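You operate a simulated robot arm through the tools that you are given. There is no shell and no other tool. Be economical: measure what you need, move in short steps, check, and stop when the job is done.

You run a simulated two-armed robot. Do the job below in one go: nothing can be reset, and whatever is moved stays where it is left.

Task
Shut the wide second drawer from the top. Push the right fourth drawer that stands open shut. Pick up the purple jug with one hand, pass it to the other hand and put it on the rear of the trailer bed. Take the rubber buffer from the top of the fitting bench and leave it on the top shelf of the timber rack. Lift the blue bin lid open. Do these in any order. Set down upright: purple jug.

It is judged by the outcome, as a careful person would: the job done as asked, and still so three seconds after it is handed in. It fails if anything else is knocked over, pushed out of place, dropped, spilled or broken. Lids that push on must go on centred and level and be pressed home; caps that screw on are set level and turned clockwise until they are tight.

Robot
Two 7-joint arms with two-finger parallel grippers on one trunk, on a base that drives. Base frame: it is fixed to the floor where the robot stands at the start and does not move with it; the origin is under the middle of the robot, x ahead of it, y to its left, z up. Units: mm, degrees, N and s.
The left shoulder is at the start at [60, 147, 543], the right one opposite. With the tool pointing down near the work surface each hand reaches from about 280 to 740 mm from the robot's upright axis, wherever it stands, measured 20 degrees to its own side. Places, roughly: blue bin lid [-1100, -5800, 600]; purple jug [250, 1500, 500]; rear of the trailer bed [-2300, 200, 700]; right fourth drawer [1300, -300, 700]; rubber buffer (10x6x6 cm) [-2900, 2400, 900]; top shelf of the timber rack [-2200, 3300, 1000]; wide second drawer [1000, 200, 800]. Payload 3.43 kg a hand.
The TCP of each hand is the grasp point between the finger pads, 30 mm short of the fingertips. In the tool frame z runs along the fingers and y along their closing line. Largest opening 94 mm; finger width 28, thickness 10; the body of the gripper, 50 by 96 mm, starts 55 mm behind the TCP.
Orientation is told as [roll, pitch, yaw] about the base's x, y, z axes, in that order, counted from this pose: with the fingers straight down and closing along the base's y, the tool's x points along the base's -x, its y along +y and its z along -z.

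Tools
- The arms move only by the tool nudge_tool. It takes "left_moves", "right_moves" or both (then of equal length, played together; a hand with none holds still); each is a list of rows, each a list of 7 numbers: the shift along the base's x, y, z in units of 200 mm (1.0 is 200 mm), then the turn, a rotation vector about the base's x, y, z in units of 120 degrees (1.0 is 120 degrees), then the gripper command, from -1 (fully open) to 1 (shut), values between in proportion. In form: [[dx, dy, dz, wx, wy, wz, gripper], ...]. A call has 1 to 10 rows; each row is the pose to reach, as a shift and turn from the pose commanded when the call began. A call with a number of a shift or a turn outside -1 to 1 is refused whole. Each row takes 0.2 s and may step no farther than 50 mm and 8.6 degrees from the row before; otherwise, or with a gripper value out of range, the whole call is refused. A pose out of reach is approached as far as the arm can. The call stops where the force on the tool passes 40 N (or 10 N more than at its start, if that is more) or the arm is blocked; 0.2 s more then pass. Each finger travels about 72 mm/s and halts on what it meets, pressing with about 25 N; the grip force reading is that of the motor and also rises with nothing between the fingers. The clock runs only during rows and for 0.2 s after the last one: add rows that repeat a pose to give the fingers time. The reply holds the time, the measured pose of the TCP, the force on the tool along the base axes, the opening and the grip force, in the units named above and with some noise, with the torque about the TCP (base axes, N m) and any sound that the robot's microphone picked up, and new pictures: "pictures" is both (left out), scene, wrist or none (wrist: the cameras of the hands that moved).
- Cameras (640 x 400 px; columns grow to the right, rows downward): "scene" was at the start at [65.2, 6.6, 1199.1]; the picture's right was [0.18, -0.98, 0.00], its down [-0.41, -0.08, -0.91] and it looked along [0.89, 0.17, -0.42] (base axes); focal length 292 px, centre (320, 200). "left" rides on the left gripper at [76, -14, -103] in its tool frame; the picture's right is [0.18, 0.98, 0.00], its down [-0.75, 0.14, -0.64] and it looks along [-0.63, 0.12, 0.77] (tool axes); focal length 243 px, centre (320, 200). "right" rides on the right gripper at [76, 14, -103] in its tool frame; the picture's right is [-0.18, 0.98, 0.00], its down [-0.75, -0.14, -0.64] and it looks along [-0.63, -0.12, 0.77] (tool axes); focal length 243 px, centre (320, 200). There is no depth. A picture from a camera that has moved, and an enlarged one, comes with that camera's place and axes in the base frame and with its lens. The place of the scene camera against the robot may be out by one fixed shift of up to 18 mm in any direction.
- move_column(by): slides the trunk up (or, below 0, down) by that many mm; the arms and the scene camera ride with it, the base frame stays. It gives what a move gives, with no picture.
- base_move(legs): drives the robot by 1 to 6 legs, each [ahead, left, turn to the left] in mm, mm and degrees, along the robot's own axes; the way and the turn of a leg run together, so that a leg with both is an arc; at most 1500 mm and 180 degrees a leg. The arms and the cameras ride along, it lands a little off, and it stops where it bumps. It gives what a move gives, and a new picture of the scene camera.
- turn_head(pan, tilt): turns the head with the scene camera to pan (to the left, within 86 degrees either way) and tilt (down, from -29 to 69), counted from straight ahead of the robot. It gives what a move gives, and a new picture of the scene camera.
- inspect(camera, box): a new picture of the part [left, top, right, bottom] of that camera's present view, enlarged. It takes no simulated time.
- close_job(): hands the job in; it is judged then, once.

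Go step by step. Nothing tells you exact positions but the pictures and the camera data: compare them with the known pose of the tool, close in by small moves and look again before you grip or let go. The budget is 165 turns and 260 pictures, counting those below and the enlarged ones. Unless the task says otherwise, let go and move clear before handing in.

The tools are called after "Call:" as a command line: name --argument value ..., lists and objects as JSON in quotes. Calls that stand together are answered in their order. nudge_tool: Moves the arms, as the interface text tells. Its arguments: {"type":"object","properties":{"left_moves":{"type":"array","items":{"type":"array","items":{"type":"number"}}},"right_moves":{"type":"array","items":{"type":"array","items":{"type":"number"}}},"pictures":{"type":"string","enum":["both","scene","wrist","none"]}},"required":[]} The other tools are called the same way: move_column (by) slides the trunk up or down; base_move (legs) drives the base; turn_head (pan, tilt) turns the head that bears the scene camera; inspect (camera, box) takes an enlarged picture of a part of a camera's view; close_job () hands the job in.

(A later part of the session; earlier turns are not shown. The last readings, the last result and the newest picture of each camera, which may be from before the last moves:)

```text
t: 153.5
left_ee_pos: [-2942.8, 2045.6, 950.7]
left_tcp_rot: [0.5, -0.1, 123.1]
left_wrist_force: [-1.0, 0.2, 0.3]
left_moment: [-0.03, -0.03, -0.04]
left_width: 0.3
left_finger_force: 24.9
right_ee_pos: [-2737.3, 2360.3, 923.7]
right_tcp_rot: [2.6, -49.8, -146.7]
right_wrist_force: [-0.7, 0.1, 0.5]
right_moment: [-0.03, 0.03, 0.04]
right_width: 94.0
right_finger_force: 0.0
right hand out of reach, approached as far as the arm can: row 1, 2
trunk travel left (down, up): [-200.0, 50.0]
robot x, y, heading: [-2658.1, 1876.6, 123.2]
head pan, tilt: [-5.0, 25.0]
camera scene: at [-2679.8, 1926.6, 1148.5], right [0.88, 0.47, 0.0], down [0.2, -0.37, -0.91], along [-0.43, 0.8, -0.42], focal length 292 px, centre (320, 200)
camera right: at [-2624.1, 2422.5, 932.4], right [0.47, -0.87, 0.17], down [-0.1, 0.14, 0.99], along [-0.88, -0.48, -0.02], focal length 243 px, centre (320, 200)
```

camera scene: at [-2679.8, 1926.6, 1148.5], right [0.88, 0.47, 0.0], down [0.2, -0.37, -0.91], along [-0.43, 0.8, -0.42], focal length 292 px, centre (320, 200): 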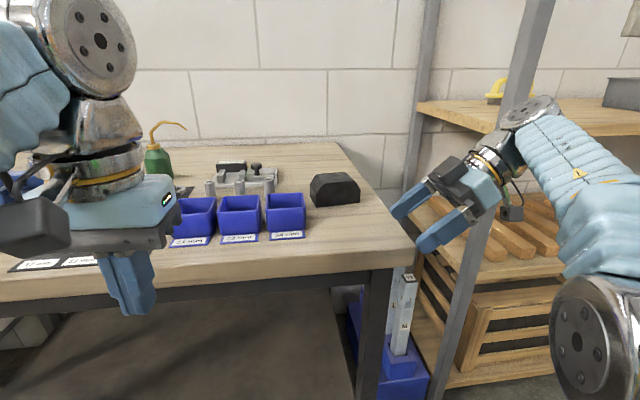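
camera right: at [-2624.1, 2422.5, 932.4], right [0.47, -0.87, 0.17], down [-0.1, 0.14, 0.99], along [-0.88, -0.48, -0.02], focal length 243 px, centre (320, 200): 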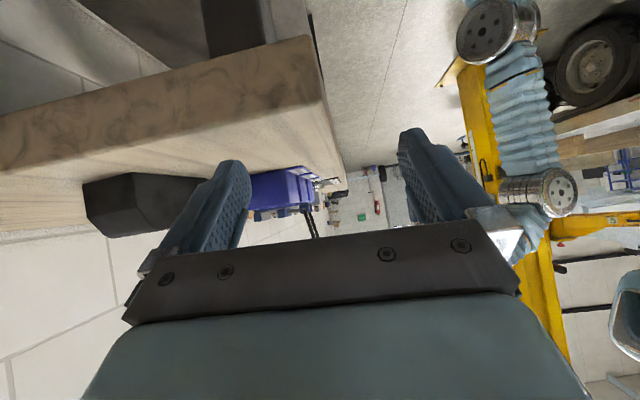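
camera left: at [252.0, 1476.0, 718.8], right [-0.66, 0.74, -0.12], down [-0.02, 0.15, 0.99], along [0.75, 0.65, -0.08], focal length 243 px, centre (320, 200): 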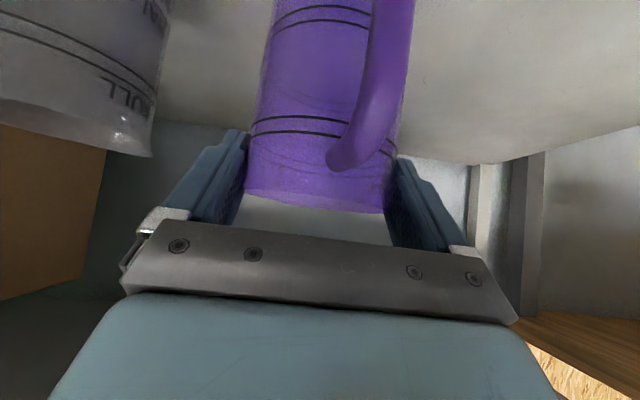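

The right hand points along the bench, aligned with the buffer. I'll raise the trunk for reach and move the hand forward beside the buffer.

Call:
move_column --by 50

Call:
nudge_tool --right_moves '[[-0.069, 0.1045, 0, 0, 0, 0, -1], [-0.137, 0.209, 0, 0, 0, 0, -1], [-0.206, 0.3135, 0, 0, 0, 0, -1], [-0.275, 0.418, 0, 0, 0, 0, -1], [-0.343, 0.5225, 0, 0, 0, 0, -1], [-0.412, 0.627, -0.05, 0, 0, 0, -1], [-0.48, 0.732, -0.1, 0, 0, 0, -1]]' --pictures "both"

```text
t: 154.5
left_ee_pos: [-2942.8, 2044.4, 1001.2]
left_tcp_rot: [0.6, -0.1, 123.1]
left_wrist_force: [0.1, 0.0, 0.5]
left_moment: [-0.01, 0.01, 0.03]
left_width: 0.1
left_finger_force: 24.8
right_ee_pos: [-2735.8, 2360.4, 973.1]
right_tcp_rot: [2.5, -49.8, -146.7]
right_wrist_force: [0.4, 0.4, -0.5]
right_moment: [0.01, 0.01, 0.01]
right_width: 94.0
right_finger_force: 0.1
trunk travel left (down, up): [-250.0, 0.0]
robot x, y, heading: [-2657.2, 1881.6, 123.1]
head pan, tilt: [-5.0, 25.0]
```

```text
t: 156.1
left_ee_pos: [-2942.2, 2043.8, 1001.3]
left_tcp_rot: [0.4, -0.1, 123.1]
left_wrist_force: [0.2, 0.1, -0.8]
left_moment: [-0.05, -0.02, 0.01]
left_width: 0.1
left_finger_force: 24.5
right_ee_pos: [-2812.1, 2372.7, 929.5]
right_tcp_rot: [2.6, -49.8, -146.8]
right_wrist_force: [0.0, -1.3, -0.5]
right_moment: [0.03, 0.01, 0.0]
right_width: 94.1
right_finger_force: 0.0
right hand out of reach, approached as far as the arm can: row 1, 2, 3, 4, 5, 6, 7
trunk travel left (down, up): [-250.0, 0.0]
robot x, y, heading: [-2658.5, 1880.1, 123.3]
head pan, tilt: [-5.0, 25.0]
camera scene: at [-2679.6, 1926.5, 1198.5], right [0.88, 0.47, 0.0], down [0.2, -0.37, -0.91], along [-0.43, 0.8, -0.42], focal length 292 px, centre (320, 200)
camera right: at [-2699.1, 2433.9, 936.1], right [0.47, -0.87, 0.17], down [-0.09, 0.14, 0.99], along [-0.88, -0.48, -0.02], focal length 243 px, centre (320, 200)
```

scene: 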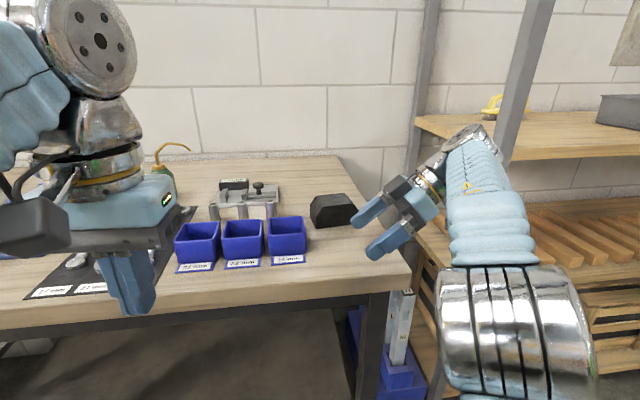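
right: 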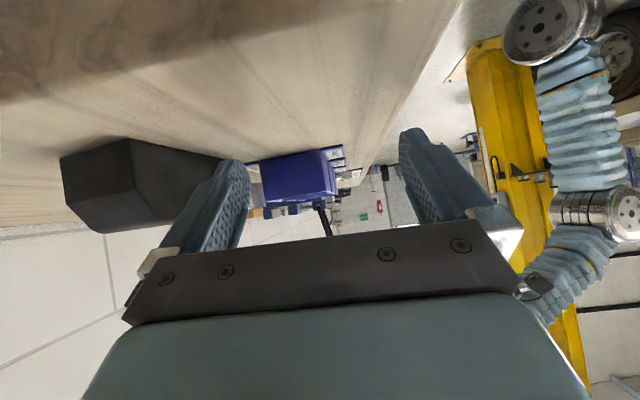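

The arm hit its reach limit, so the base must come nearer. I'll shift right 50 to keep off the buffer and then forward 115.

Call:
base_move --legs '[[0, -50, 0], [115, 0, 0]]'

Call:
inspect --camera "right" --box '[0, 0, 640, 400]'

```text
t: 157.8
left_ee_pos: [-2963.2, 2168.8, 1000.2]
left_tcp_rot: [0.5, -0.1, 123.1]
left_wrist_force: [-0.2, -0.3, 0.0]
left_moment: [0.0, -0.01, 0.03]
left_width: 0.0
left_finger_force: 24.5
right_ee_pos: [-2831.7, 2496.1, 927.2]
right_tcp_rot: [2.6, -49.9, -146.6]
right_wrist_force: [0.1, 0.0, 0.0]
right_moment: [0.0, -0.01, -0.03]
right_width: 93.8
right_finger_force: 0.2
trunk travel left (down, up): [-250.0, 0.0]
robot x, y, heading: [-2676.4, 2003.2, 123.2]
head pan, tilt: [-5.0, 25.0]
camera scene: at [-2700.6, 2050.3, 1198.5], right [0.88, 0.47, 0.0], down [0.2, -0.37, -0.91], along [-0.43, 0.8, -0.42], focal length 292 px, centre (320, 200)
```

scene: 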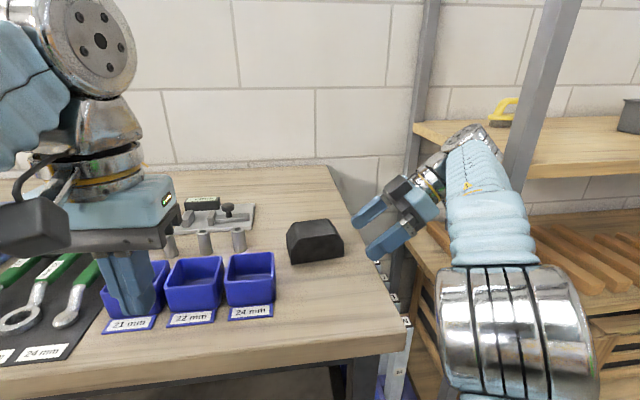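

```text
1.00 times, centred on (320, 200) of right (not enlarged: the box is as wide or as high as the picture)
camera zoom: at [-2719.8, 2557.7, 936.3], right [0.47, -0.87, 0.17], down [-0.09, 0.14, 0.99], along [-0.88, -0.48, -0.02], focal length 243 px, centre (320, 200)
```

zoom: 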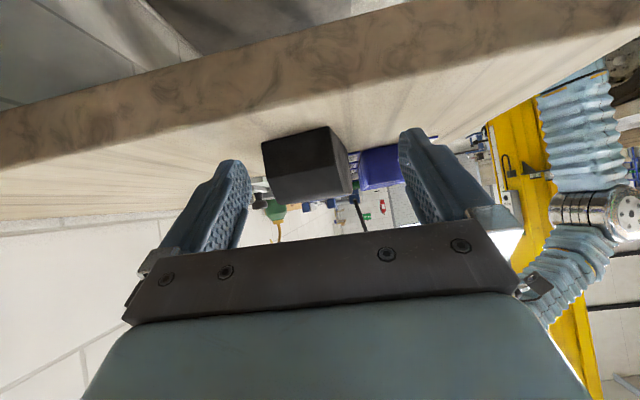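

The buffer is nearly in line between the fingers. I'll shift 17 mm forward, lower to z≈912, and enter partway.

Call:
nudge_tool --right_moves '[[-0.023, 0.035, -0.04, 0, 0, 0, -1], [-0.046, 0.071, -0.075, 0, 0, 0, -1], [-0.13, 0.016, -0.075, 0, 0, 0, -1], [-0.213, -0.039, -0.075, 0, 0, 0, -1]]' --pictures "both"

```text
t: 158.8
left_ee_pos: [-2965.2, 2169.1, 1001.1]
left_tcp_rot: [0.5, -0.1, 123.1]
left_wrist_force: [0.0, -0.6, -0.1]
left_moment: [0.01, 0.01, 0.04]
left_width: 0.2
left_finger_force: 24.9
right_ee_pos: [-2875.2, 2488.1, 914.1]
right_tcp_rot: [2.6, -49.8, -146.6]
right_wrist_force: [-0.7, 0.0, -0.7]
right_moment: [0.04, 0.0, 0.03]
right_width: 93.9
right_finger_force: 0.0
right hand out of reach, approached as far as the arm can: row 1, 2
trunk travel left (down, up): [-250.0, 0.0]
robot x, y, heading: [-2681.8, 2007.6, 123.1]
head pan, tilt: [-5.0, 25.0]
camera scene: at [-2700.6, 2050.5, 1198.5], right [0.88, 0.47, 0.0], down [0.2, -0.37, -0.91], along [-0.43, 0.8, -0.42], focal length 292 px, centre (320, 200)
camera right: at [-2762.2, 2549.9, 921.5], right [0.47, -0.87, 0.17], down [-0.09, 0.14, 0.99], along [-0.88, -0.48, -0.02], focal length 243 px, centre (320, 200)
```

scene: 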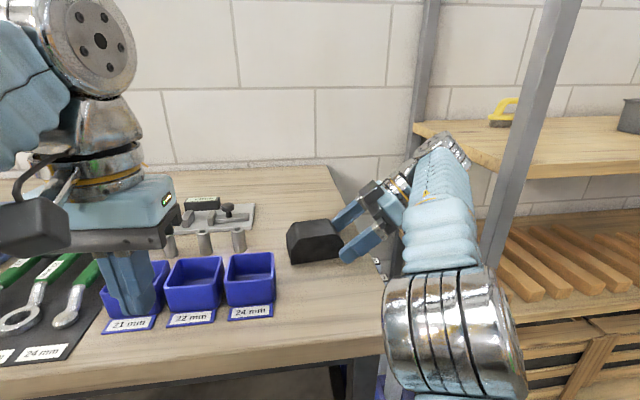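
right: 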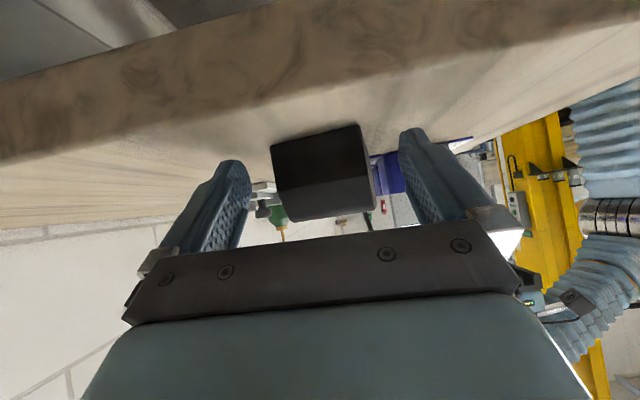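

Well centred. I'll go in the last 40 mm and close.

Call:
nudge_tool --right_moves '[[-0.055, -0.037, -0.01, 0, 0, 0, -1], [-0.111, -0.073, -0.01, 0, 0, 0, -1], [-0.167, -0.11, -0.01, 0, 0, 0, -1]]' --pictures "none"

Call:
nudge_tool --right_moves '[[0, 0, 0, 0, 0, 0, 1], [0, 0, 0, 0, 0, 0, 1], [0, 0, 0, 0, 0, 0, 1], [0, 0, 0, 0, 0, 0, 1]]' --pictures "both"

```text
t: 159.6
left_ee_pos: [-2964.1, 2169.1, 1000.9]
left_tcp_rot: [0.5, -0.1, 122.9]
left_wrist_force: [0.0, 0.5, -0.9]
left_moment: [0.03, 0.02, -0.03]
left_width: 0.0
left_finger_force: 25.5
right_ee_pos: [-2908.2, 2465.9, 911.9]
right_tcp_rot: [2.5, -49.9, -146.5]
right_wrist_force: [2.9, 1.6, 5.5]
right_moment: [0.24, 0.11, -0.16]
right_width: 93.8
right_finger_force: 0.2
trunk travel left (down, up): [-250.0, 0.0]
robot x, y, heading: [-2675.2, 2003.0, 123.2]
head pan, tilt: [-5.0, 25.0]
```

```text
t: 160.6
left_ee_pos: [-2963.8, 2167.7, 1001.1]
left_tcp_rot: [0.4, 0.0, 123.1]
left_wrist_force: [0.2, -0.3, 0.5]
left_moment: [-0.02, 0.01, 0.0]
left_width: 0.1
left_finger_force: 25.1
right_ee_pos: [-2908.6, 2465.6, 911.1]
right_tcp_rot: [2.5, -49.8, -146.8]
right_wrist_force: [0.2, -4.8, 3.3]
right_moment: [-0.27, 0.06, 0.16]
right_width: 65.3
right_finger_force: 25.2
trunk travel left (down, up): [-250.0, 0.0]
robot x, y, heading: [-2678.2, 2006.2, 123.3]
head pan, tilt: [-5.0, 25.0]
camera scene: at [-2700.6, 2049.9, 1198.5], right [0.88, 0.47, 0.0], down [0.2, -0.37, -0.91], along [-0.43, 0.8, -0.42], focal length 292 px, centre (320, 200)
camera right: at [-2796.5, 2527.5, 919.3], right [0.47, -0.87, 0.17], down [-0.09, 0.14, 0.99], along [-0.88, -0.48, -0.02], focal length 243 px, centre (320, 200)
```

scene: 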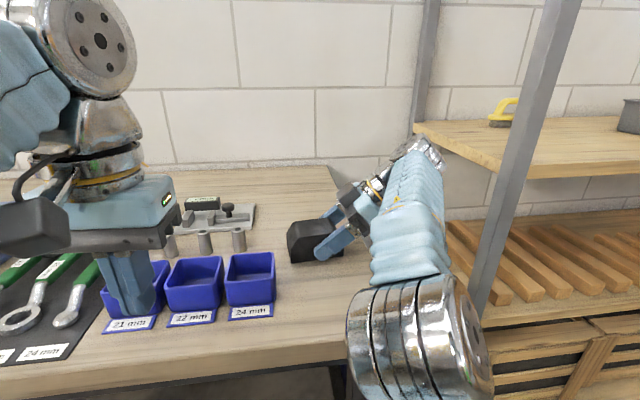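
right: 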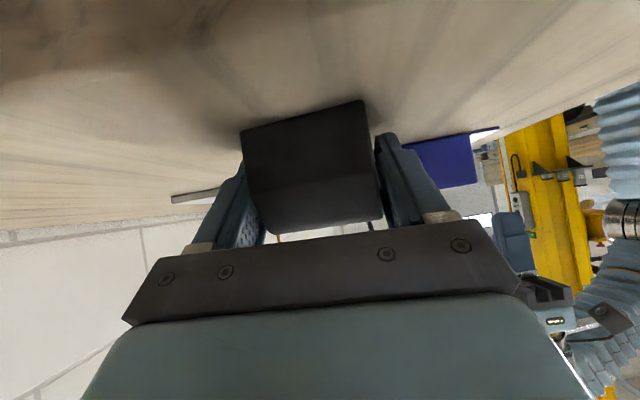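

Gripped at 65 mm. I'll lift and check.

Call:
nudge_tool --right_moves '[[0, 0, 0.05, 0, 0, 0, 1], [0, 0, 0.1, 0, 0, 0, 1], [0, 0, 0.15, 0, 0, 0, 1], [0, 0, 0.2, 0, 0, 0, 1], [0, 0, 0.25, 0, 0, 0, 1], [0, 0, 0.3, 0, 0, 0, 1]]' --pictures "both"

```text
t: 162.0
left_ee_pos: [-2964.1, 2169.3, 1001.3]
left_tcp_rot: [0.5, -0.1, 123.1]
left_wrist_force: [-0.7, -0.5, -0.2]
left_moment: [0.03, -0.03, -0.02]
left_width: 0.0
left_finger_force: 25.7
right_ee_pos: [-2908.6, 2466.1, 970.8]
right_tcp_rot: [2.6, -49.8, -146.7]
right_wrist_force: [0.3, 0.0, -3.0]
right_moment: [0.06, -0.06, -0.03]
right_width: 65.2
right_finger_force: 24.9
trunk travel left (down, up): [-250.0, 0.0]
robot x, y, heading: [-2675.3, 2006.7, 123.6]
head pan, tilt: [-5.0, 25.0]
camera scene: at [-2700.8, 2050.6, 1198.5], right [0.88, 0.47, 0.0], down [0.2, -0.37, -0.91], along [-0.43, 0.8, -0.42], focal length 292 px, centre (320, 200)
camera right: at [-2795.7, 2528.1, 979.2], right [0.47, -0.87, 0.17], down [-0.1, 0.14, 0.99], along [-0.88, -0.48, -0.02], focal length 243 px, centre (320, 200)
```

scene: 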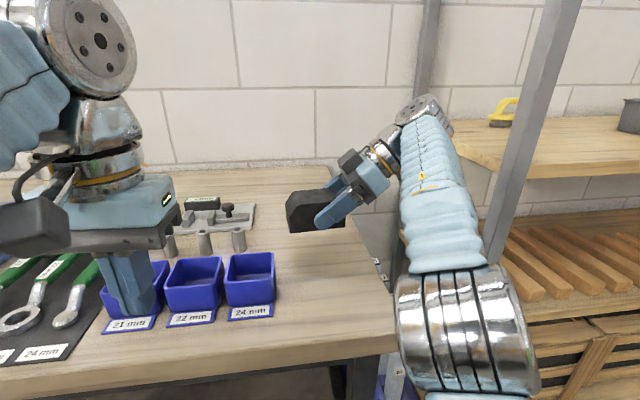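
right: 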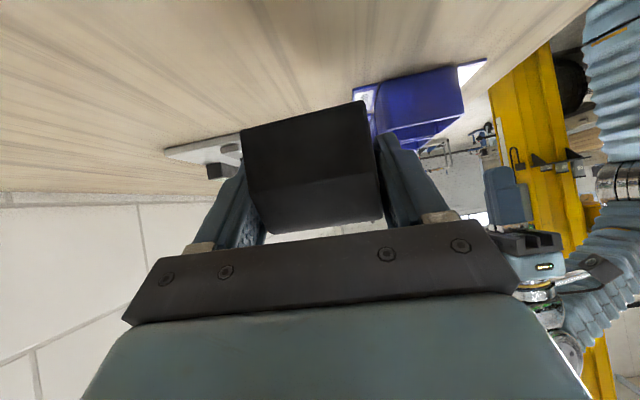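

Held well. I'll back away from the bench, then check how high this hand can go for the rack shelf (z≈1015).

Call:
base_move --legs '[[-420, 0, 0]]'

Call:
nudge_tool --right_moves '[[0.02, -0.03, 0.1, 0, 0, 0, 1], [0.04, -0.06, 0.2, 0, 0, 0, 1], [0.06, -0.09, 0.3, 0, 0, 0, 1], [0.08, -0.12, 0.4, 0, 0, 0, 1], [0.1, -0.15, 0.5, 0, 0, 0, 1], [0.12, -0.18, 0.6, 0, 0, 0, 1]]' --pictures "scene"

```text
t: 164.6
left_ee_pos: [-2730.9, 1811.8, 1000.3]
left_tcp_rot: [0.4, -0.1, 123.2]
left_wrist_force: [-1.0, 0.8, 0.4]
left_moment: [0.04, 0.02, 0.01]
left_width: 0.1
left_finger_force: 24.5
right_ee_pos: [-2675.6, 2109.3, 969.7]
right_tcp_rot: [2.6, -49.8, -146.8]
right_wrist_force: [0.5, 0.4, -3.5]
right_moment: [0.02, -0.04, -0.02]
right_width: 64.7
right_finger_force: 24.5
trunk travel left (down, up): [-250.0, 0.0]
robot x, y, heading: [-2443.8, 1650.7, 123.0]
head pan, tilt: [-5.0, 25.0]
camera scene: at [-2467.6, 1693.9, 1198.5], right [0.88, 0.47, 0.0], down [0.2, -0.37, -0.91], along [-0.43, 0.8, -0.42], focal length 292 px, centre (320, 200)
```

scene: 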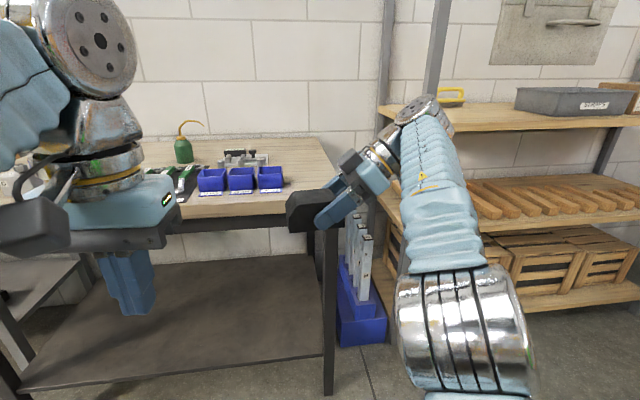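

```text
t: 166.0
left_ee_pos: [-2732.4, 1811.6, 1000.5]
left_tcp_rot: [0.5, -0.1, 123.2]
left_wrist_force: [-0.2, -0.8, 0.3]
left_moment: [0.0, 0.0, -0.03]
left_width: 0.0
left_finger_force: 25.6
right_ee_pos: [-2647.0, 2053.0, 1065.3]
right_tcp_rot: [2.6, -49.8, -146.8]
right_wrist_force: [0.0, -0.6, -2.2]
right_moment: [0.03, -0.07, 0.03]
right_width: 64.5
right_finger_force: 25.1
right hand out of reach, approached as far as the arm can: row 2, 3, 4, 5, 6
trunk travel left (down, up): [-250.0, 0.0]
robot x, y, heading: [-2444.7, 1647.0, 123.1]
head pan, tilt: [-5.0, 25.0]
camera scene: at [-2467.7, 1694.0, 1198.5], right [0.88, 0.47, 0.0], down [0.2, -0.37, -0.91], along [-0.43, 0.8, -0.42], focal length 292 px, centre (320, 200)
```

scene: 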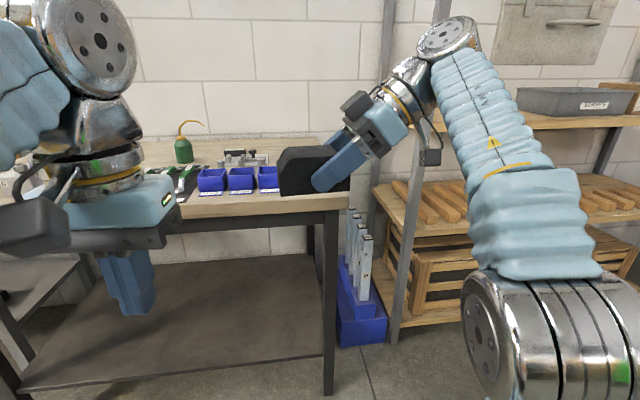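

Reach is just enough, but the forearm would cross the shelf edge in this pose. I'll turn the hand to point forward so that only the gripper goes over the shelf.

Call:
nudge_tool --right_moves '[[0.059, 0.0265, 0, 0, 0, -0.07, 1], [0.118, 0.053, 0, 0, 0, -0.14, 1], [0.177, 0.0795, 0, 0, 0, -0.21, 1], [0.236, 0.106, 0, 0, 0, -0.28, 1], [0.295, 0.1325, 0, 0, 0, -0.35, 1], [0.354, 0.159, 0, 0, 0, -0.42, 1], [0.413, 0.1855, 0, 0, 0, -0.49, 1], [0.472, 0.212, 0, 0, 0, -0.56, 1], [0.531, 0.2385, 0, 0, 0, -0.63, 1], [0.59, 0.265, 0, 0, 0, -0.7, 1]]' --pictures "scene"

```text
t: 168.2
left_ee_pos: [-2731.0, 1812.3, 1001.1]
left_tcp_rot: [0.5, 0.0, 123.0]
left_wrist_force: [0.6, -0.7, -0.5]
left_moment: [-0.03, -0.01, -0.03]
left_width: 0.2
left_finger_force: 24.9
right_ee_pos: [-2527.2, 2106.9, 1065.4]
right_tcp_rot: [2.6, -49.9, 129.1]
right_wrist_force: [-0.4, -0.2, -3.0]
right_moment: [-0.02, -0.09, 0.0]
right_width: 64.2
right_finger_force: 24.5
trunk travel left (down, up): [-250.0, 0.0]
robot x, y, heading: [-2445.4, 1649.1, 123.1]
head pan, tilt: [-5.0, 25.0]
camera scene: at [-2467.5, 1693.8, 1198.5], right [0.88, 0.47, 0.0], down [0.2, -0.37, -0.91], along [-0.43, 0.8, -0.42], focal length 292 px, centre (320, 200)
```

scene: 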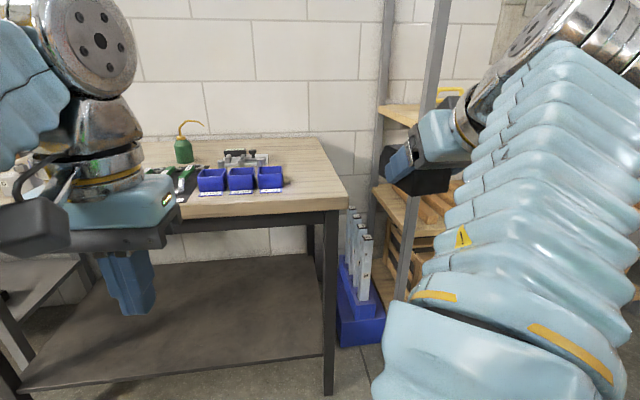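

That worked. Now I'll strafe right in front of the rack and come closer, then measure the shelf.

Call:
base_move --legs '[[0, -547, 0], [200, 0, 0]]'

Call:
turn_head --pan 15 --tilt 10

Call:
inspect --camera "right" --box '[0, 0, 640, 400]'

```text
t: 172.6
left_ee_pos: [-2377.1, 2282.3, 1001.3]
left_tcp_rot: [0.6, -0.1, 122.7]
left_wrist_force: [0.3, -0.5, 0.8]
left_moment: [0.02, -0.02, -0.03]
left_width: 0.0
left_finger_force: 25.0
right_ee_pos: [-2171.1, 2575.1, 1065.1]
right_tcp_rot: [2.6, -49.8, 128.9]
right_wrist_force: [0.2, -0.3, -2.8]
right_moment: [-0.05, 0.01, 0.01]
right_width: 63.4
right_finger_force: 25.4
trunk travel left (down, up): [-250.0, 0.0]
robot x, y, heading: [-2093.2, 2117.4, 122.9]
head pan, tilt: [-5.0, 25.0]
camera scene: at [-2114.7, 2162.3, 1198.5], right [0.88, 0.47, 0.0], down [0.2, -0.37, -0.91], along [-0.42, 0.8, -0.42], focal length 292 px, centre (320, 200)
```

scene: 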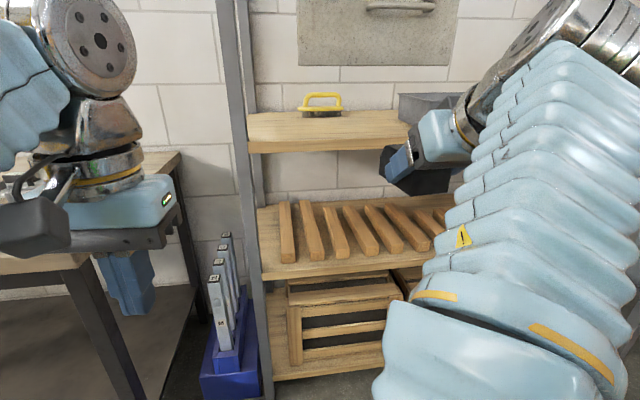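

```text
t: 173.4
left_ee_pos: [-2377.1, 2282.2, 1000.2]
left_tcp_rot: [0.6, -0.1, 122.7]
left_wrist_force: [0.7, -0.2, 0.0]
left_moment: [-0.01, 0.05, -0.02]
left_width: 0.0
left_finger_force: 25.1
right_ee_pos: [-2172.0, 2573.7, 1065.3]
right_tcp_rot: [2.6, -49.8, 129.0]
right_wrist_force: [-0.1, -0.6, -3.1]
right_moment: [-0.05, -0.04, 0.0]
right_width: 63.7
right_finger_force: 24.8
trunk travel left (down, up): [-250.0, 0.0]
robot x, y, heading: [-2091.8, 2113.9, 122.7]
head pan, tilt: [15.0, 10.0]
camera scene: at [-2140.6, 2143.5, 1222.8], right [0.67, 0.74, 0.0], down [0.13, -0.12, -0.98], along [-0.73, 0.66, -0.17], focal length 292 px, centre (320, 200)
```

scene: 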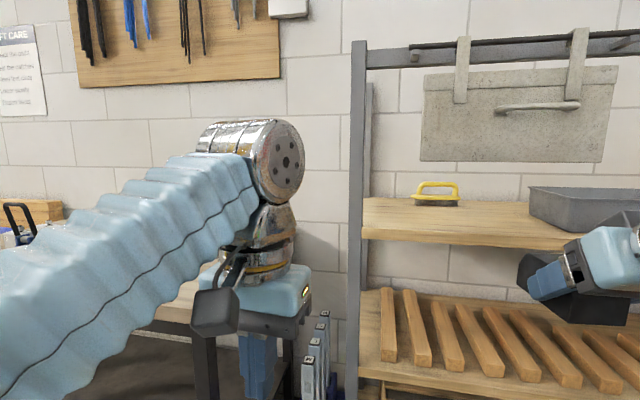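

```text
1.00 times, centred on (320, 200) of right (not enlarged: the box is as wide or as high as the picture)
camera zoom: at [-2099.2, 2468.6, 1073.1], right [-0.82, -0.55, 0.17], down [0.13, 0.11, 0.99], along [-0.56, 0.83, -0.02], focal length 243 px, centre (320, 200)
```

zoom: 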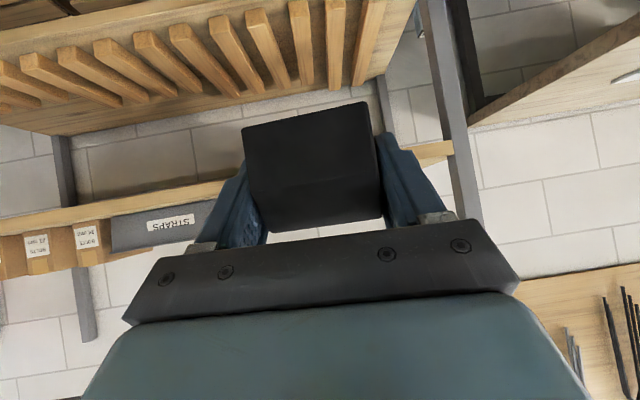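

The shelf top is at z≈1006 with a plate hanging over the front (bottom ≈1197), so I'll place the buffer shallowly, near the front-left part. Moving closer in steps.

Call:
nudge_tool --right_moves '[[0, 0, 0.03, 0, 0, 0, 1], [0, 0, 0.05, 0, 0, 0, 1]]' --pictures "none"

Call:
base_move --legs '[[0, 90, 0], [280, 0, 0]]'

Call:
turn_head --pan -10 --tilt 15

Call:
inspect --camera "right" --box '[0, 0, 640, 400]'

```text
t: 174.0
left_ee_pos: [-2377.1, 2281.9, 1000.9]
left_tcp_rot: [0.4, -0.2, 122.7]
left_wrist_force: [0.2, 0.0, -0.7]
left_moment: [-0.02, 0.0, -0.04]
left_width: 0.2
left_finger_force: 25.0
right_ee_pos: [-2173.0, 2574.9, 1073.9]
right_tcp_rot: [2.5, -49.7, 129.0]
right_wrist_force: [-0.6, 0.2, -2.5]
right_moment: [-0.04, -0.01, 0.02]
right_width: 63.5
right_finger_force: 24.8
trunk travel left (down, up): [-250.0, 0.0]
robot x, y, heading: [-2092.2, 2114.9, 122.8]
head pan, tilt: [15.0, 10.0]
```

```text
t: 176.7
left_ee_pos: [-2605.7, 2469.4, 1000.5]
left_tcp_rot: [0.5, -0.1, 122.7]
left_wrist_force: [0.8, -0.4, -0.2]
left_moment: [0.01, -0.02, -0.04]
left_width: 0.0
left_finger_force: 24.7
right_ee_pos: [-2400.5, 2761.2, 1075.1]
right_tcp_rot: [2.6, -49.9, 128.9]
right_wrist_force: [0.4, -0.4, -2.2]
right_moment: [-0.03, -0.02, 0.0]
right_width: 63.0
right_finger_force: 25.1
trunk travel left (down, up): [-250.0, 0.0]
robot x, y, heading: [-2321.7, 2304.2, 122.9]
head pan, tilt: [15.0, 10.0]
camera scene: at [-2368.9, 2330.9, 1222.9], right [0.67, 0.74, 0.0], down [0.13, -0.12, -0.98], along [-0.73, 0.66, -0.17], focal length 292 px, centre (320, 200)
```

scene: 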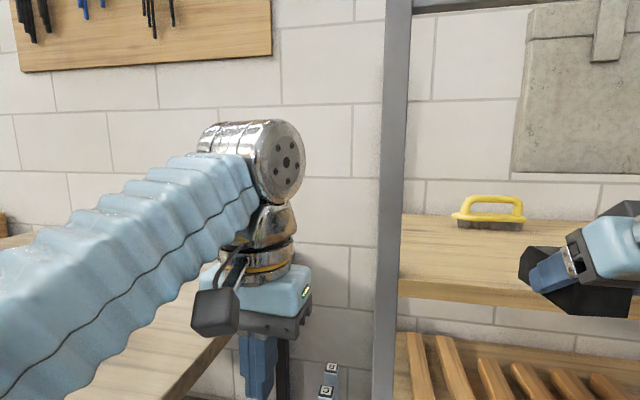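

```text
t: 177.6
left_ee_pos: [-2604.6, 2470.0, 999.8]
left_tcp_rot: [0.5, -0.2, 122.8]
left_wrist_force: [0.1, -0.4, -0.4]
left_moment: [0.0, -0.02, -0.05]
left_width: 0.0
left_finger_force: 25.0
right_ee_pos: [-2400.0, 2762.0, 1074.6]
right_tcp_rot: [2.6, -49.8, 129.0]
right_wrist_force: [-0.2, 0.9, -2.2]
right_moment: [-0.04, -0.03, -0.03]
right_width: 63.2
right_finger_force: 24.9
trunk travel left (down, up): [-250.0, 0.0]
robot x, y, heading: [-2322.4, 2306.5, 123.0]
head pan, tilt: [-10.0, 15.0]
camera scene: at [-2336.4, 2354.7, 1214.8], right [0.92, 0.39, 0.0], down [0.1, -0.24, -0.97], along [-0.38, 0.89, -0.26], focal length 292 px, centre (320, 200)
```

scene: 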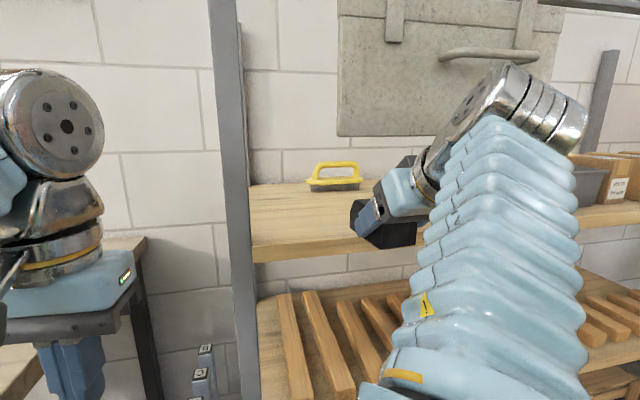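

```text
1.00 times, centred on (320, 200) of right (not enlarged: the box is as wide or as high as the picture)
camera zoom: at [-2327.8, 2656.1, 1082.8], right [-0.82, -0.55, 0.17], down [0.13, 0.11, 0.99], along [-0.56, 0.83, -0.02], focal length 243 px, centre (320, 200)
```

zoom: 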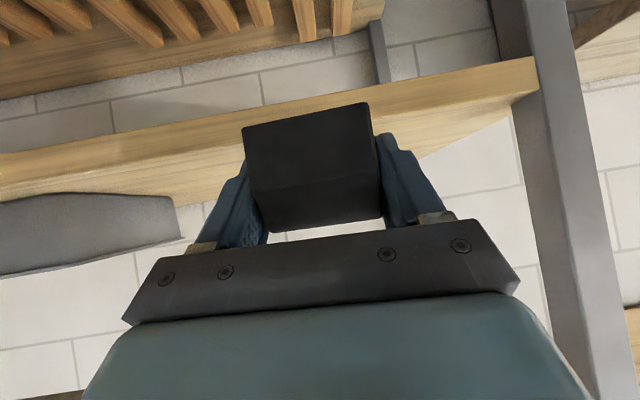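

The shelf front is about 143 mm beyond the hand and the shelf top near z≈995. I'll shift 30 left to stay off the plate and go forward 120.

Call:
base_move --legs '[[0, 30, 0], [120, 0, 0]]'

Call:
inspect --camera "right" --box '[0, 0, 640, 400]'

```text
t: 179.2
left_ee_pos: [-2694.5, 2553.1, 1001.8]
left_tcp_rot: [0.5, -0.1, 122.7]
left_wrist_force: [0.6, 0.4, -0.6]
left_moment: [0.01, 0.01, 0.01]
left_width: 0.2
left_finger_force: 24.9
right_ee_pos: [-2490.3, 2846.3, 1075.1]
right_tcp_rot: [2.6, -49.9, 129.0]
right_wrist_force: [0.0, 0.1, -3.0]
right_moment: [-0.02, -0.03, -0.02]
right_width: 62.8
right_finger_force: 25.2
trunk travel left (down, up): [-250.0, 0.0]
robot x, y, heading: [-2411.0, 2385.6, 122.9]
head pan, tilt: [-10.0, 15.0]
camera scene: at [-2426.0, 2438.7, 1214.7], right [0.92, 0.39, 0.0], down [0.1, -0.24, -0.97], along [-0.38, 0.89, -0.26], focal length 292 px, centre (320, 200)
```

scene: 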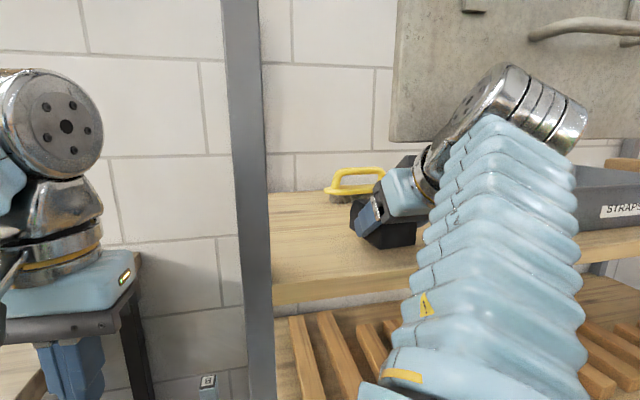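

```text
1.00 times, centred on (320, 200) of right (not enlarged: the box is as wide or as high as the picture)
camera zoom: at [-2417.5, 2740.1, 1082.9], right [-0.82, -0.55, 0.17], down [0.13, 0.11, 0.99], along [-0.56, 0.83, -0.02], focal length 243 px, centre (320, 200)
```

zoom: 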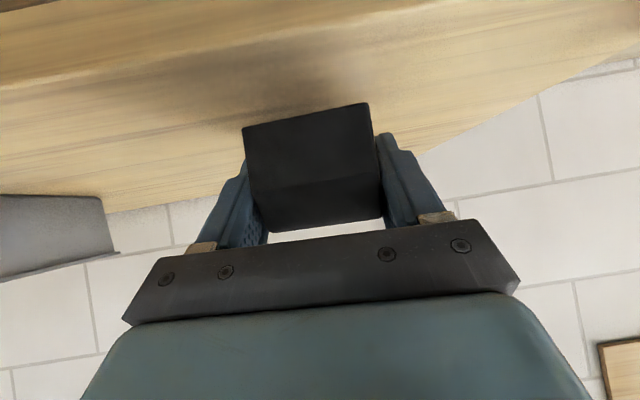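

The buffer's front half is now over the shelf. I'll lower 18 mm, then move 60 mm further in.

Call:
nudge_tool --right_moves '[[0, 0, -0.045, 0, 0, 0, 1], [0, 0, -0.09, 0, 0, 0, 1]]' --pictures "none"

Call:
base_move --legs '[[60, 0, 0]]'

Call:
inspect --camera "right" --box '[0, 0, 640, 400]'

```text
t: 179.8
left_ee_pos: [-2696.4, 2553.7, 1000.4]
left_tcp_rot: [0.4, -0.1, 122.7]
left_wrist_force: [0.0, -0.5, -0.9]
left_moment: [-0.01, 0.02, 0.0]
left_width: 0.0
left_finger_force: 25.0
right_ee_pos: [-2490.0, 2844.4, 1056.3]
right_tcp_rot: [2.5, -49.7, 129.0]
right_wrist_force: [0.8, 0.0, -2.3]
right_moment: [-0.06, -0.06, 0.03]
right_width: 62.9
right_finger_force: 25.0
trunk travel left (down, up): [-250.0, 0.0]
robot x, y, heading: [-2407.8, 2389.7, 123.1]
head pan, tilt: [-10.0, 15.0]
```

```text
t: 180.8
left_ee_pos: [-2728.2, 2605.1, 999.5]
left_tcp_rot: [0.5, 0.0, 122.7]
left_wrist_force: [0.6, 0.6, -0.5]
left_moment: [0.02, 0.03, -0.02]
left_width: 0.0
left_finger_force: 24.8
right_ee_pos: [-2522.2, 2896.3, 1057.0]
right_tcp_rot: [2.7, -49.6, 129.0]
right_wrist_force: [-0.5, -0.4, -2.3]
right_moment: [-0.03, -0.04, 0.01]
right_width: 63.0
right_finger_force: 25.1
trunk travel left (down, up): [-250.0, 0.0]
robot x, y, heading: [-2440.4, 2439.0, 122.9]
head pan, tilt: [-10.0, 15.0]
camera scene: at [-2458.5, 2489.2, 1214.7], right [0.92, 0.39, 0.0], down [0.1, -0.24, -0.97], along [-0.38, 0.89, -0.26], focal length 292 px, centre (320, 200)
```

scene: 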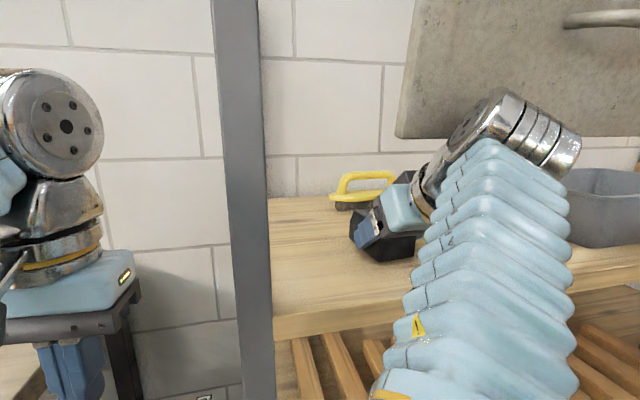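

```text
1.00 times, centred on (320, 200) of right (not enlarged: the box is as wide or as high as the picture)
camera zoom: at [-2450.2, 2790.2, 1064.8], right [-0.82, -0.55, 0.17], down [0.13, 0.11, 0.99], along [-0.56, 0.83, -0.02], focal length 243 px, centre (320, 200)
```

zoom: 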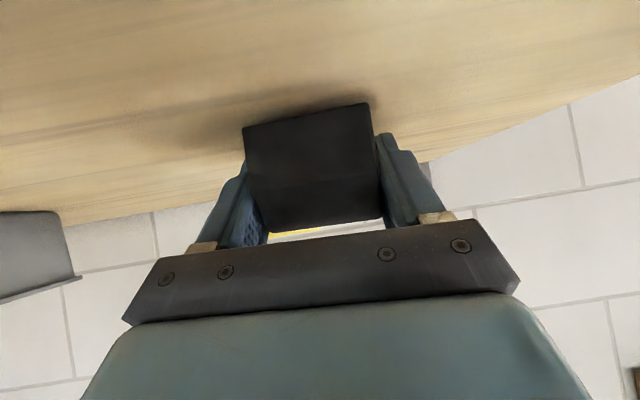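

The whole buffer is over the shelf now. I'll lower it gently.

Call:
nudge_tool --right_moves '[[0, 0, -0.02, 0, 0, 0, 1], [0, 0, -0.04, 0, 0, 0, 1], [0, 0, -0.06, 0, 0, 0, 1], [0, 0, -0.08, 0, 0, 0, 1]]' --pictures "wrist"

```text
t: 181.6
left_ee_pos: [-2727.9, 2602.4, 1000.9]
left_tcp_rot: [0.5, -0.3, 122.9]
left_wrist_force: [0.8, -1.0, 0.3]
left_moment: [0.03, 0.0, -0.02]
left_width: 0.1
left_finger_force: 25.4
right_ee_pos: [-2524.7, 2895.0, 1049.6]
right_tcp_rot: [1.7, -50.8, 129.7]
right_wrist_force: [2.2, -5.6, 17.8]
right_moment: [-0.44, -0.58, 0.08]
right_width: 62.6
right_finger_force: 24.9
trunk travel left (down, up): [-250.0, 0.0]
robot x, y, heading: [-2446.0, 2435.2, 122.9]
head pan, tilt: [-10.0, 15.0]
stopped in row 4 (right hand): the force on the tool passed its limit at 49 N (the readings are from after the stop); the commanded pose is now the measured one
camera right: at [-2450.5, 2788.9, 1056.5], right [-0.82, -0.56, 0.16], down [0.13, 0.09, 0.99], along [-0.56, 0.83, 0.0], focal length 243 px, centre (320, 200)
```

right: 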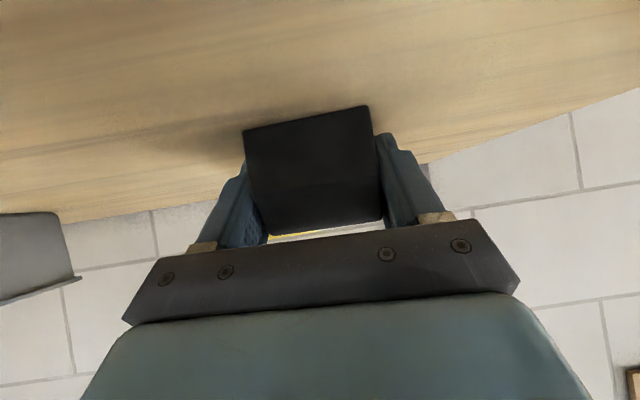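

Contact: the buffer is on the shelf (z≈1013). I'll ease and open.

Call:
nudge_tool --right_moves '[[0, 0, 0.005, 0, 0, 0, 1], [0, 0, 0.005, 0, 0, 0, 0.5], [0, 0, 0.005, 0, 0, 0, 0], [0, 0, 0.005, 0, 0, 0, -1], [0, 0, 0.005, 0, 0, 0, -1]]' --pictures "both"

```text
t: 182.8
left_ee_pos: [-2727.9, 2601.5, 1000.0]
left_tcp_rot: [0.4, -0.3, 122.8]
left_wrist_force: [-0.3, -0.7, -0.8]
left_moment: [-0.02, 0.03, 0.02]
left_width: 0.0
left_finger_force: 25.2
right_ee_pos: [-2524.4, 2894.6, 1051.7]
right_tcp_rot: [1.8, -50.5, 129.7]
right_wrist_force: [-6.3, -9.7, 14.9]
right_moment: [0.35, -0.23, 0.02]
right_width: 87.5
right_finger_force: 0.0
trunk travel left (down, up): [-250.0, 0.0]
robot x, y, heading: [-2443.6, 2440.0, 122.9]
head pan, tilt: [-10.0, 15.0]
camera scene: at [-2459.3, 2487.0, 1214.9], right [0.92, 0.39, 0.0], down [0.1, -0.24, -0.97], along [-0.38, 0.89, -0.26], focal length 292 px, centre (320, 200)
camera right: at [-2451.7, 2788.6, 1057.1], right [-0.82, -0.56, 0.16], down [0.13, 0.09, 0.99], along [-0.56, 0.83, 0.0], focal length 243 px, centre (320, 200)
```

scene: 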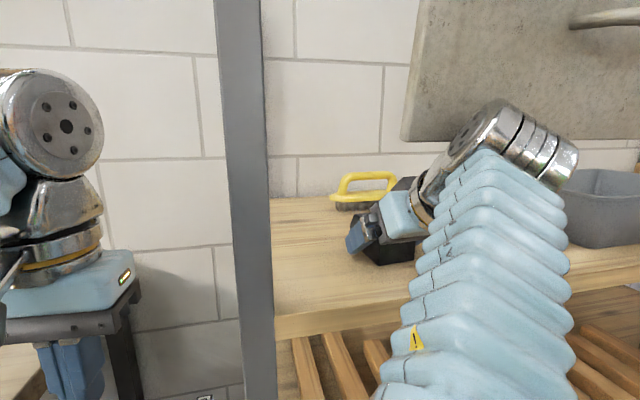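
right: 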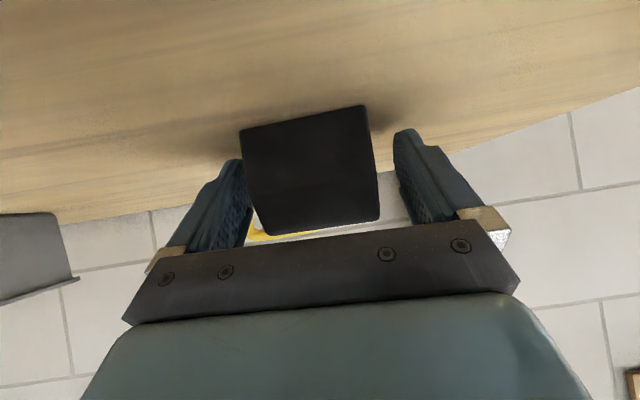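

A residual upward force suggests the fingertips rest on the shelf. I'll raise 6 mm while opening fully.

Call:
nudge_tool --right_moves '[[0, 0, 0.015, 0, 0, 0, -1], [0, 0, 0.03, 0, 0, 0, -1], [0, 0, 0.03, 0, 0, 0, -1]]' --pictures "wrist"

```text
t: 183.6
left_ee_pos: [-2727.5, 2603.4, 1002.4]
left_tcp_rot: [0.6, -0.1, 122.7]
left_wrist_force: [0.7, -0.1, -1.1]
left_moment: [-0.01, 0.0, 0.01]
left_width: 0.0
left_finger_force: 25.3
right_ee_pos: [-2524.6, 2897.9, 1054.6]
right_tcp_rot: [2.1, -50.4, 129.3]
right_wrist_force: [0.0, 0.4, -0.7]
right_moment: [0.0, -0.02, 0.0]
right_width: 94.0
right_finger_force: 0.0
trunk travel left (down, up): [-250.0, 0.0]
robot x, y, heading: [-2443.2, 2439.5, 123.0]
head pan, tilt: [-10.0, 15.0]
camera right: at [-2450.5, 2790.8, 1061.8], right [-0.82, -0.55, 0.16], down [0.13, 0.1, 0.99], along [-0.56, 0.83, -0.01], focal length 243 px, centre (320, 200)
```

right: 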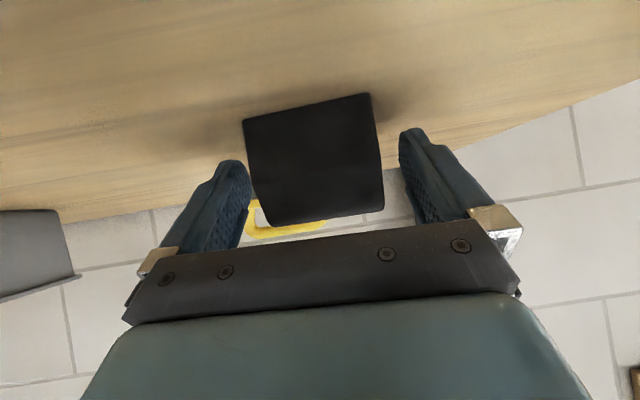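

Released. I'll back the base straight away from the rack and check the buffer.

Call:
base_move --legs '[[-250, 0, 0]]'

Call:
inspect --camera "right" --box '[0, 0, 640, 400]'

```text
t: 185.4
left_ee_pos: [-2592.3, 2393.1, 1001.9]
left_tcp_rot: [0.5, -0.1, 123.0]
left_wrist_force: [-0.1, 0.9, 0.2]
left_moment: [-0.01, 0.01, 0.02]
left_width: 0.1
left_finger_force: 25.6
right_ee_pos: [-2390.4, 2686.7, 1055.2]
right_tcp_rot: [2.0, -50.4, 129.7]
right_wrist_force: [-0.1, 0.3, 0.1]
right_moment: [0.0, -0.04, -0.01]
right_width: 94.3
right_finger_force: 0.0
trunk travel left (down, up): [-250.0, 0.0]
robot x, y, heading: [-2305.1, 2229.8, 122.9]
head pan, tilt: [-10.0, 15.0]
camera scene: at [-2322.9, 2279.5, 1214.8], right [0.92, 0.39, 0.0], down [0.1, -0.24, -0.97], along [-0.38, 0.89, -0.26], focal length 292 px, centre (320, 200)
```

scene: 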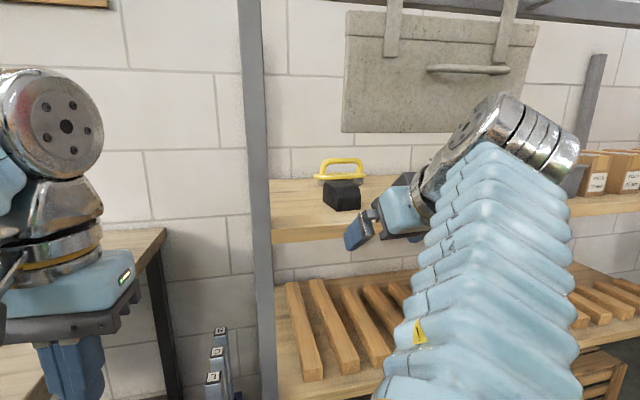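

```text
1.00 times, centred on (320, 200) of right (not enlarged: the box is as wide or as high as the picture)
camera zoom: at [-2316.4, 2580.8, 1062.0], right [-0.81, -0.56, 0.16], down [0.13, 0.1, 0.99], along [-0.57, 0.82, 0.0], focal length 243 px, centre (320, 200)
```

zoom: 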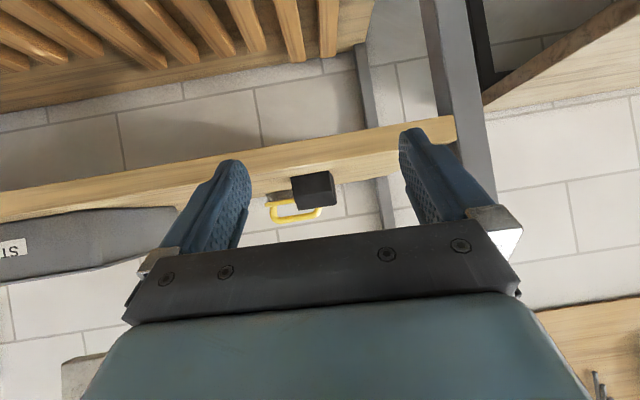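

The buffer rests flat on the top shelf. Next is the blue bin, far off past the trailer; I'll drive back through the free aisle behind the trailer in stages.

Call:
base_move --legs '[[-400, 0, 0], [0, -690, 0], [0, 0, 180], [1500, 0, 0], [1100, 0, 0]]'

Call:
turn_head --pan -30 --tilt 15

```text
t: 211.0
left_ee_pos: [154.9, -115.5, 1001.1]
left_tcp_rot: [0.5, -0.1, -58.8]
left_wrist_force: [0.4, 0.0, -0.1]
left_moment: [0.02, 0.01, -0.02]
left_width: 0.0
left_finger_force: 25.7
right_ee_pos: [-57.9, -402.5, 1055.1]
right_tcp_rot: [2.1, -50.3, -52.1]
right_wrist_force: [0.1, 0.3, 0.5]
right_moment: [-0.02, -0.01, 0.04]
right_width: 93.9
right_finger_force: 0.1
trunk travel left (down, up): [-250.0, 0.0]
robot x, y, heading: [-127.7, 57.4, -58.8]
head pan, tilt: [-10.0, 15.0]
camera scene: at [-103.1, -14.4, 1214.8], right [-0.93, -0.36, 0.0], down [-0.09, 0.24, -0.97], along [0.35, -0.9, -0.26], focal length 292 px, centre (320, 200)
```

scene: 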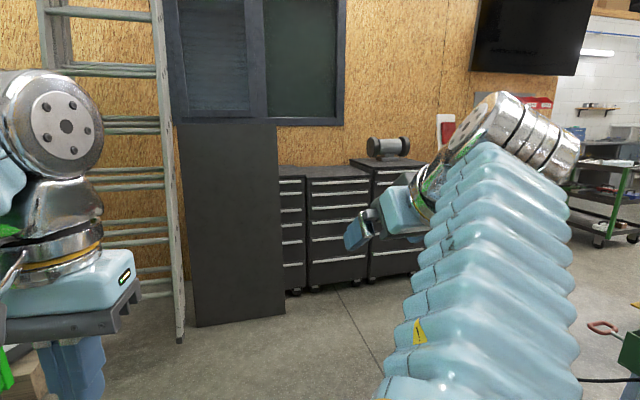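

```text
t: 211.8
left_ee_pos: [155.2, -115.3, 1001.0]
left_tcp_rot: [0.5, -0.1, -58.9]
left_wrist_force: [-0.6, -0.3, -0.2]
left_moment: [-0.01, 0.01, 0.02]
left_width: 0.1
left_finger_force: 25.4
right_ee_pos: [-56.1, -401.8, 1055.5]
right_tcp_rot: [2.0, -50.4, -52.1]
right_wrist_force: [-0.4, -0.5, 0.6]
right_moment: [0.03, 0.01, 0.0]
right_width: 94.0
right_finger_force: 0.0
trunk travel left (down, up): [-250.0, 0.0]
robot x, y, heading: [-127.4, 56.4, -58.7]
head pan, tilt: [-30.0, 15.0]
camera scene: at [-134.8, -20.8, 1214.8], right [-1.0, -0.02, 0.0], down [-0.01, 0.26, -0.97], along [0.02, -0.97, -0.26], focal length 292 px, centre (320, 200)
```

scene: 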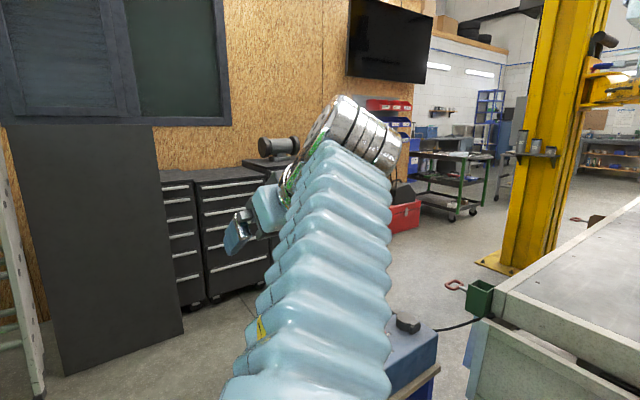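

Between the table/lift post and the wall cabinets there's a corridor leading to the far side. I'll go forward, turn right along it, and look again.

Call:
base_move --legs '[[1120, 0, 0], [0, 0, -87.8], [850, 450, 0]]'

Call:
turn_head --pan 15 --tilt 15

```text
t: 225.9
left_ee_pos: [-161.2, -2039.7, 1000.2]
left_tcp_rot: [0.5, -0.1, -146.0]
left_wrist_force: [-1.0, 0.2, 0.1]
left_moment: [-0.03, 0.03, 0.01]
left_width: 0.0
left_finger_force: 24.9
right_ee_pos: [-457.2, -1843.9, 1055.1]
right_tcp_rot: [2.0, -50.5, -139.3]
right_wrist_force: [0.1, -0.3, -0.8]
right_moment: [-0.01, -0.02, 0.06]
right_width: 94.1
right_finger_force: 0.1
trunk travel left (down, up): [-250.0, 0.0]
robot x, y, heading: [-1.6, -1749.9, -145.9]
head pan, tilt: [-30.0, 15.0]
camera scene: at [-65.2, -1752.4, 1214.8], right [-0.07, 1.0, 0.0], down [0.26, 0.02, -0.97], along [-0.96, -0.07, -0.26], focal length 292 px, centre (320, 200)
```

scene: 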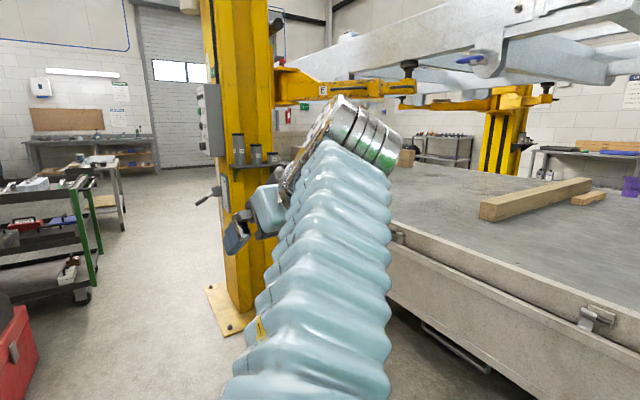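

```text
t: 227.1
left_ee_pos: [-161.1, -2039.9, 1002.3]
left_tcp_rot: [0.5, -0.1, -146.0]
left_wrist_force: [-0.8, 0.4, -0.2]
left_moment: [-0.02, 0.04, 0.01]
left_width: 0.1
left_finger_force: 25.0
right_ee_pos: [-457.5, -1843.9, 1055.9]
right_tcp_rot: [2.0, -50.4, -139.2]
right_wrist_force: [0.1, -0.2, -0.2]
right_moment: [0.0, 0.0, 0.0]
right_width: 93.9
right_finger_force: 0.1
trunk travel left (down, up): [-250.0, 0.0]
robot x, y, heading: [0.8, -1751.4, -145.8]
head pan, tilt: [15.0, 15.0]
camera scene: at [-33.3, -1816.3, 1214.8], right [-0.76, 0.66, 0.0], down [0.17, 0.2, -0.97], along [-0.63, -0.73, -0.26], focal length 292 px, centre (320, 200)
```

scene: 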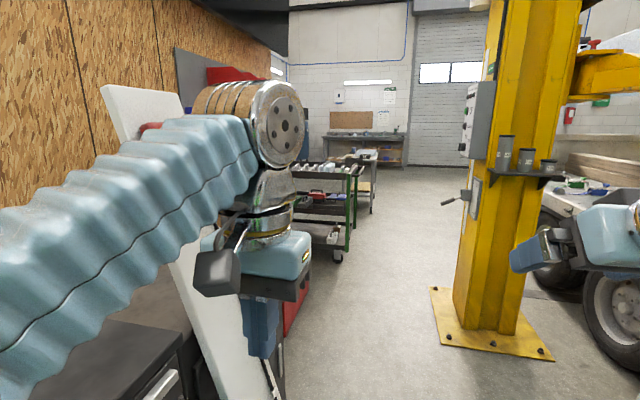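

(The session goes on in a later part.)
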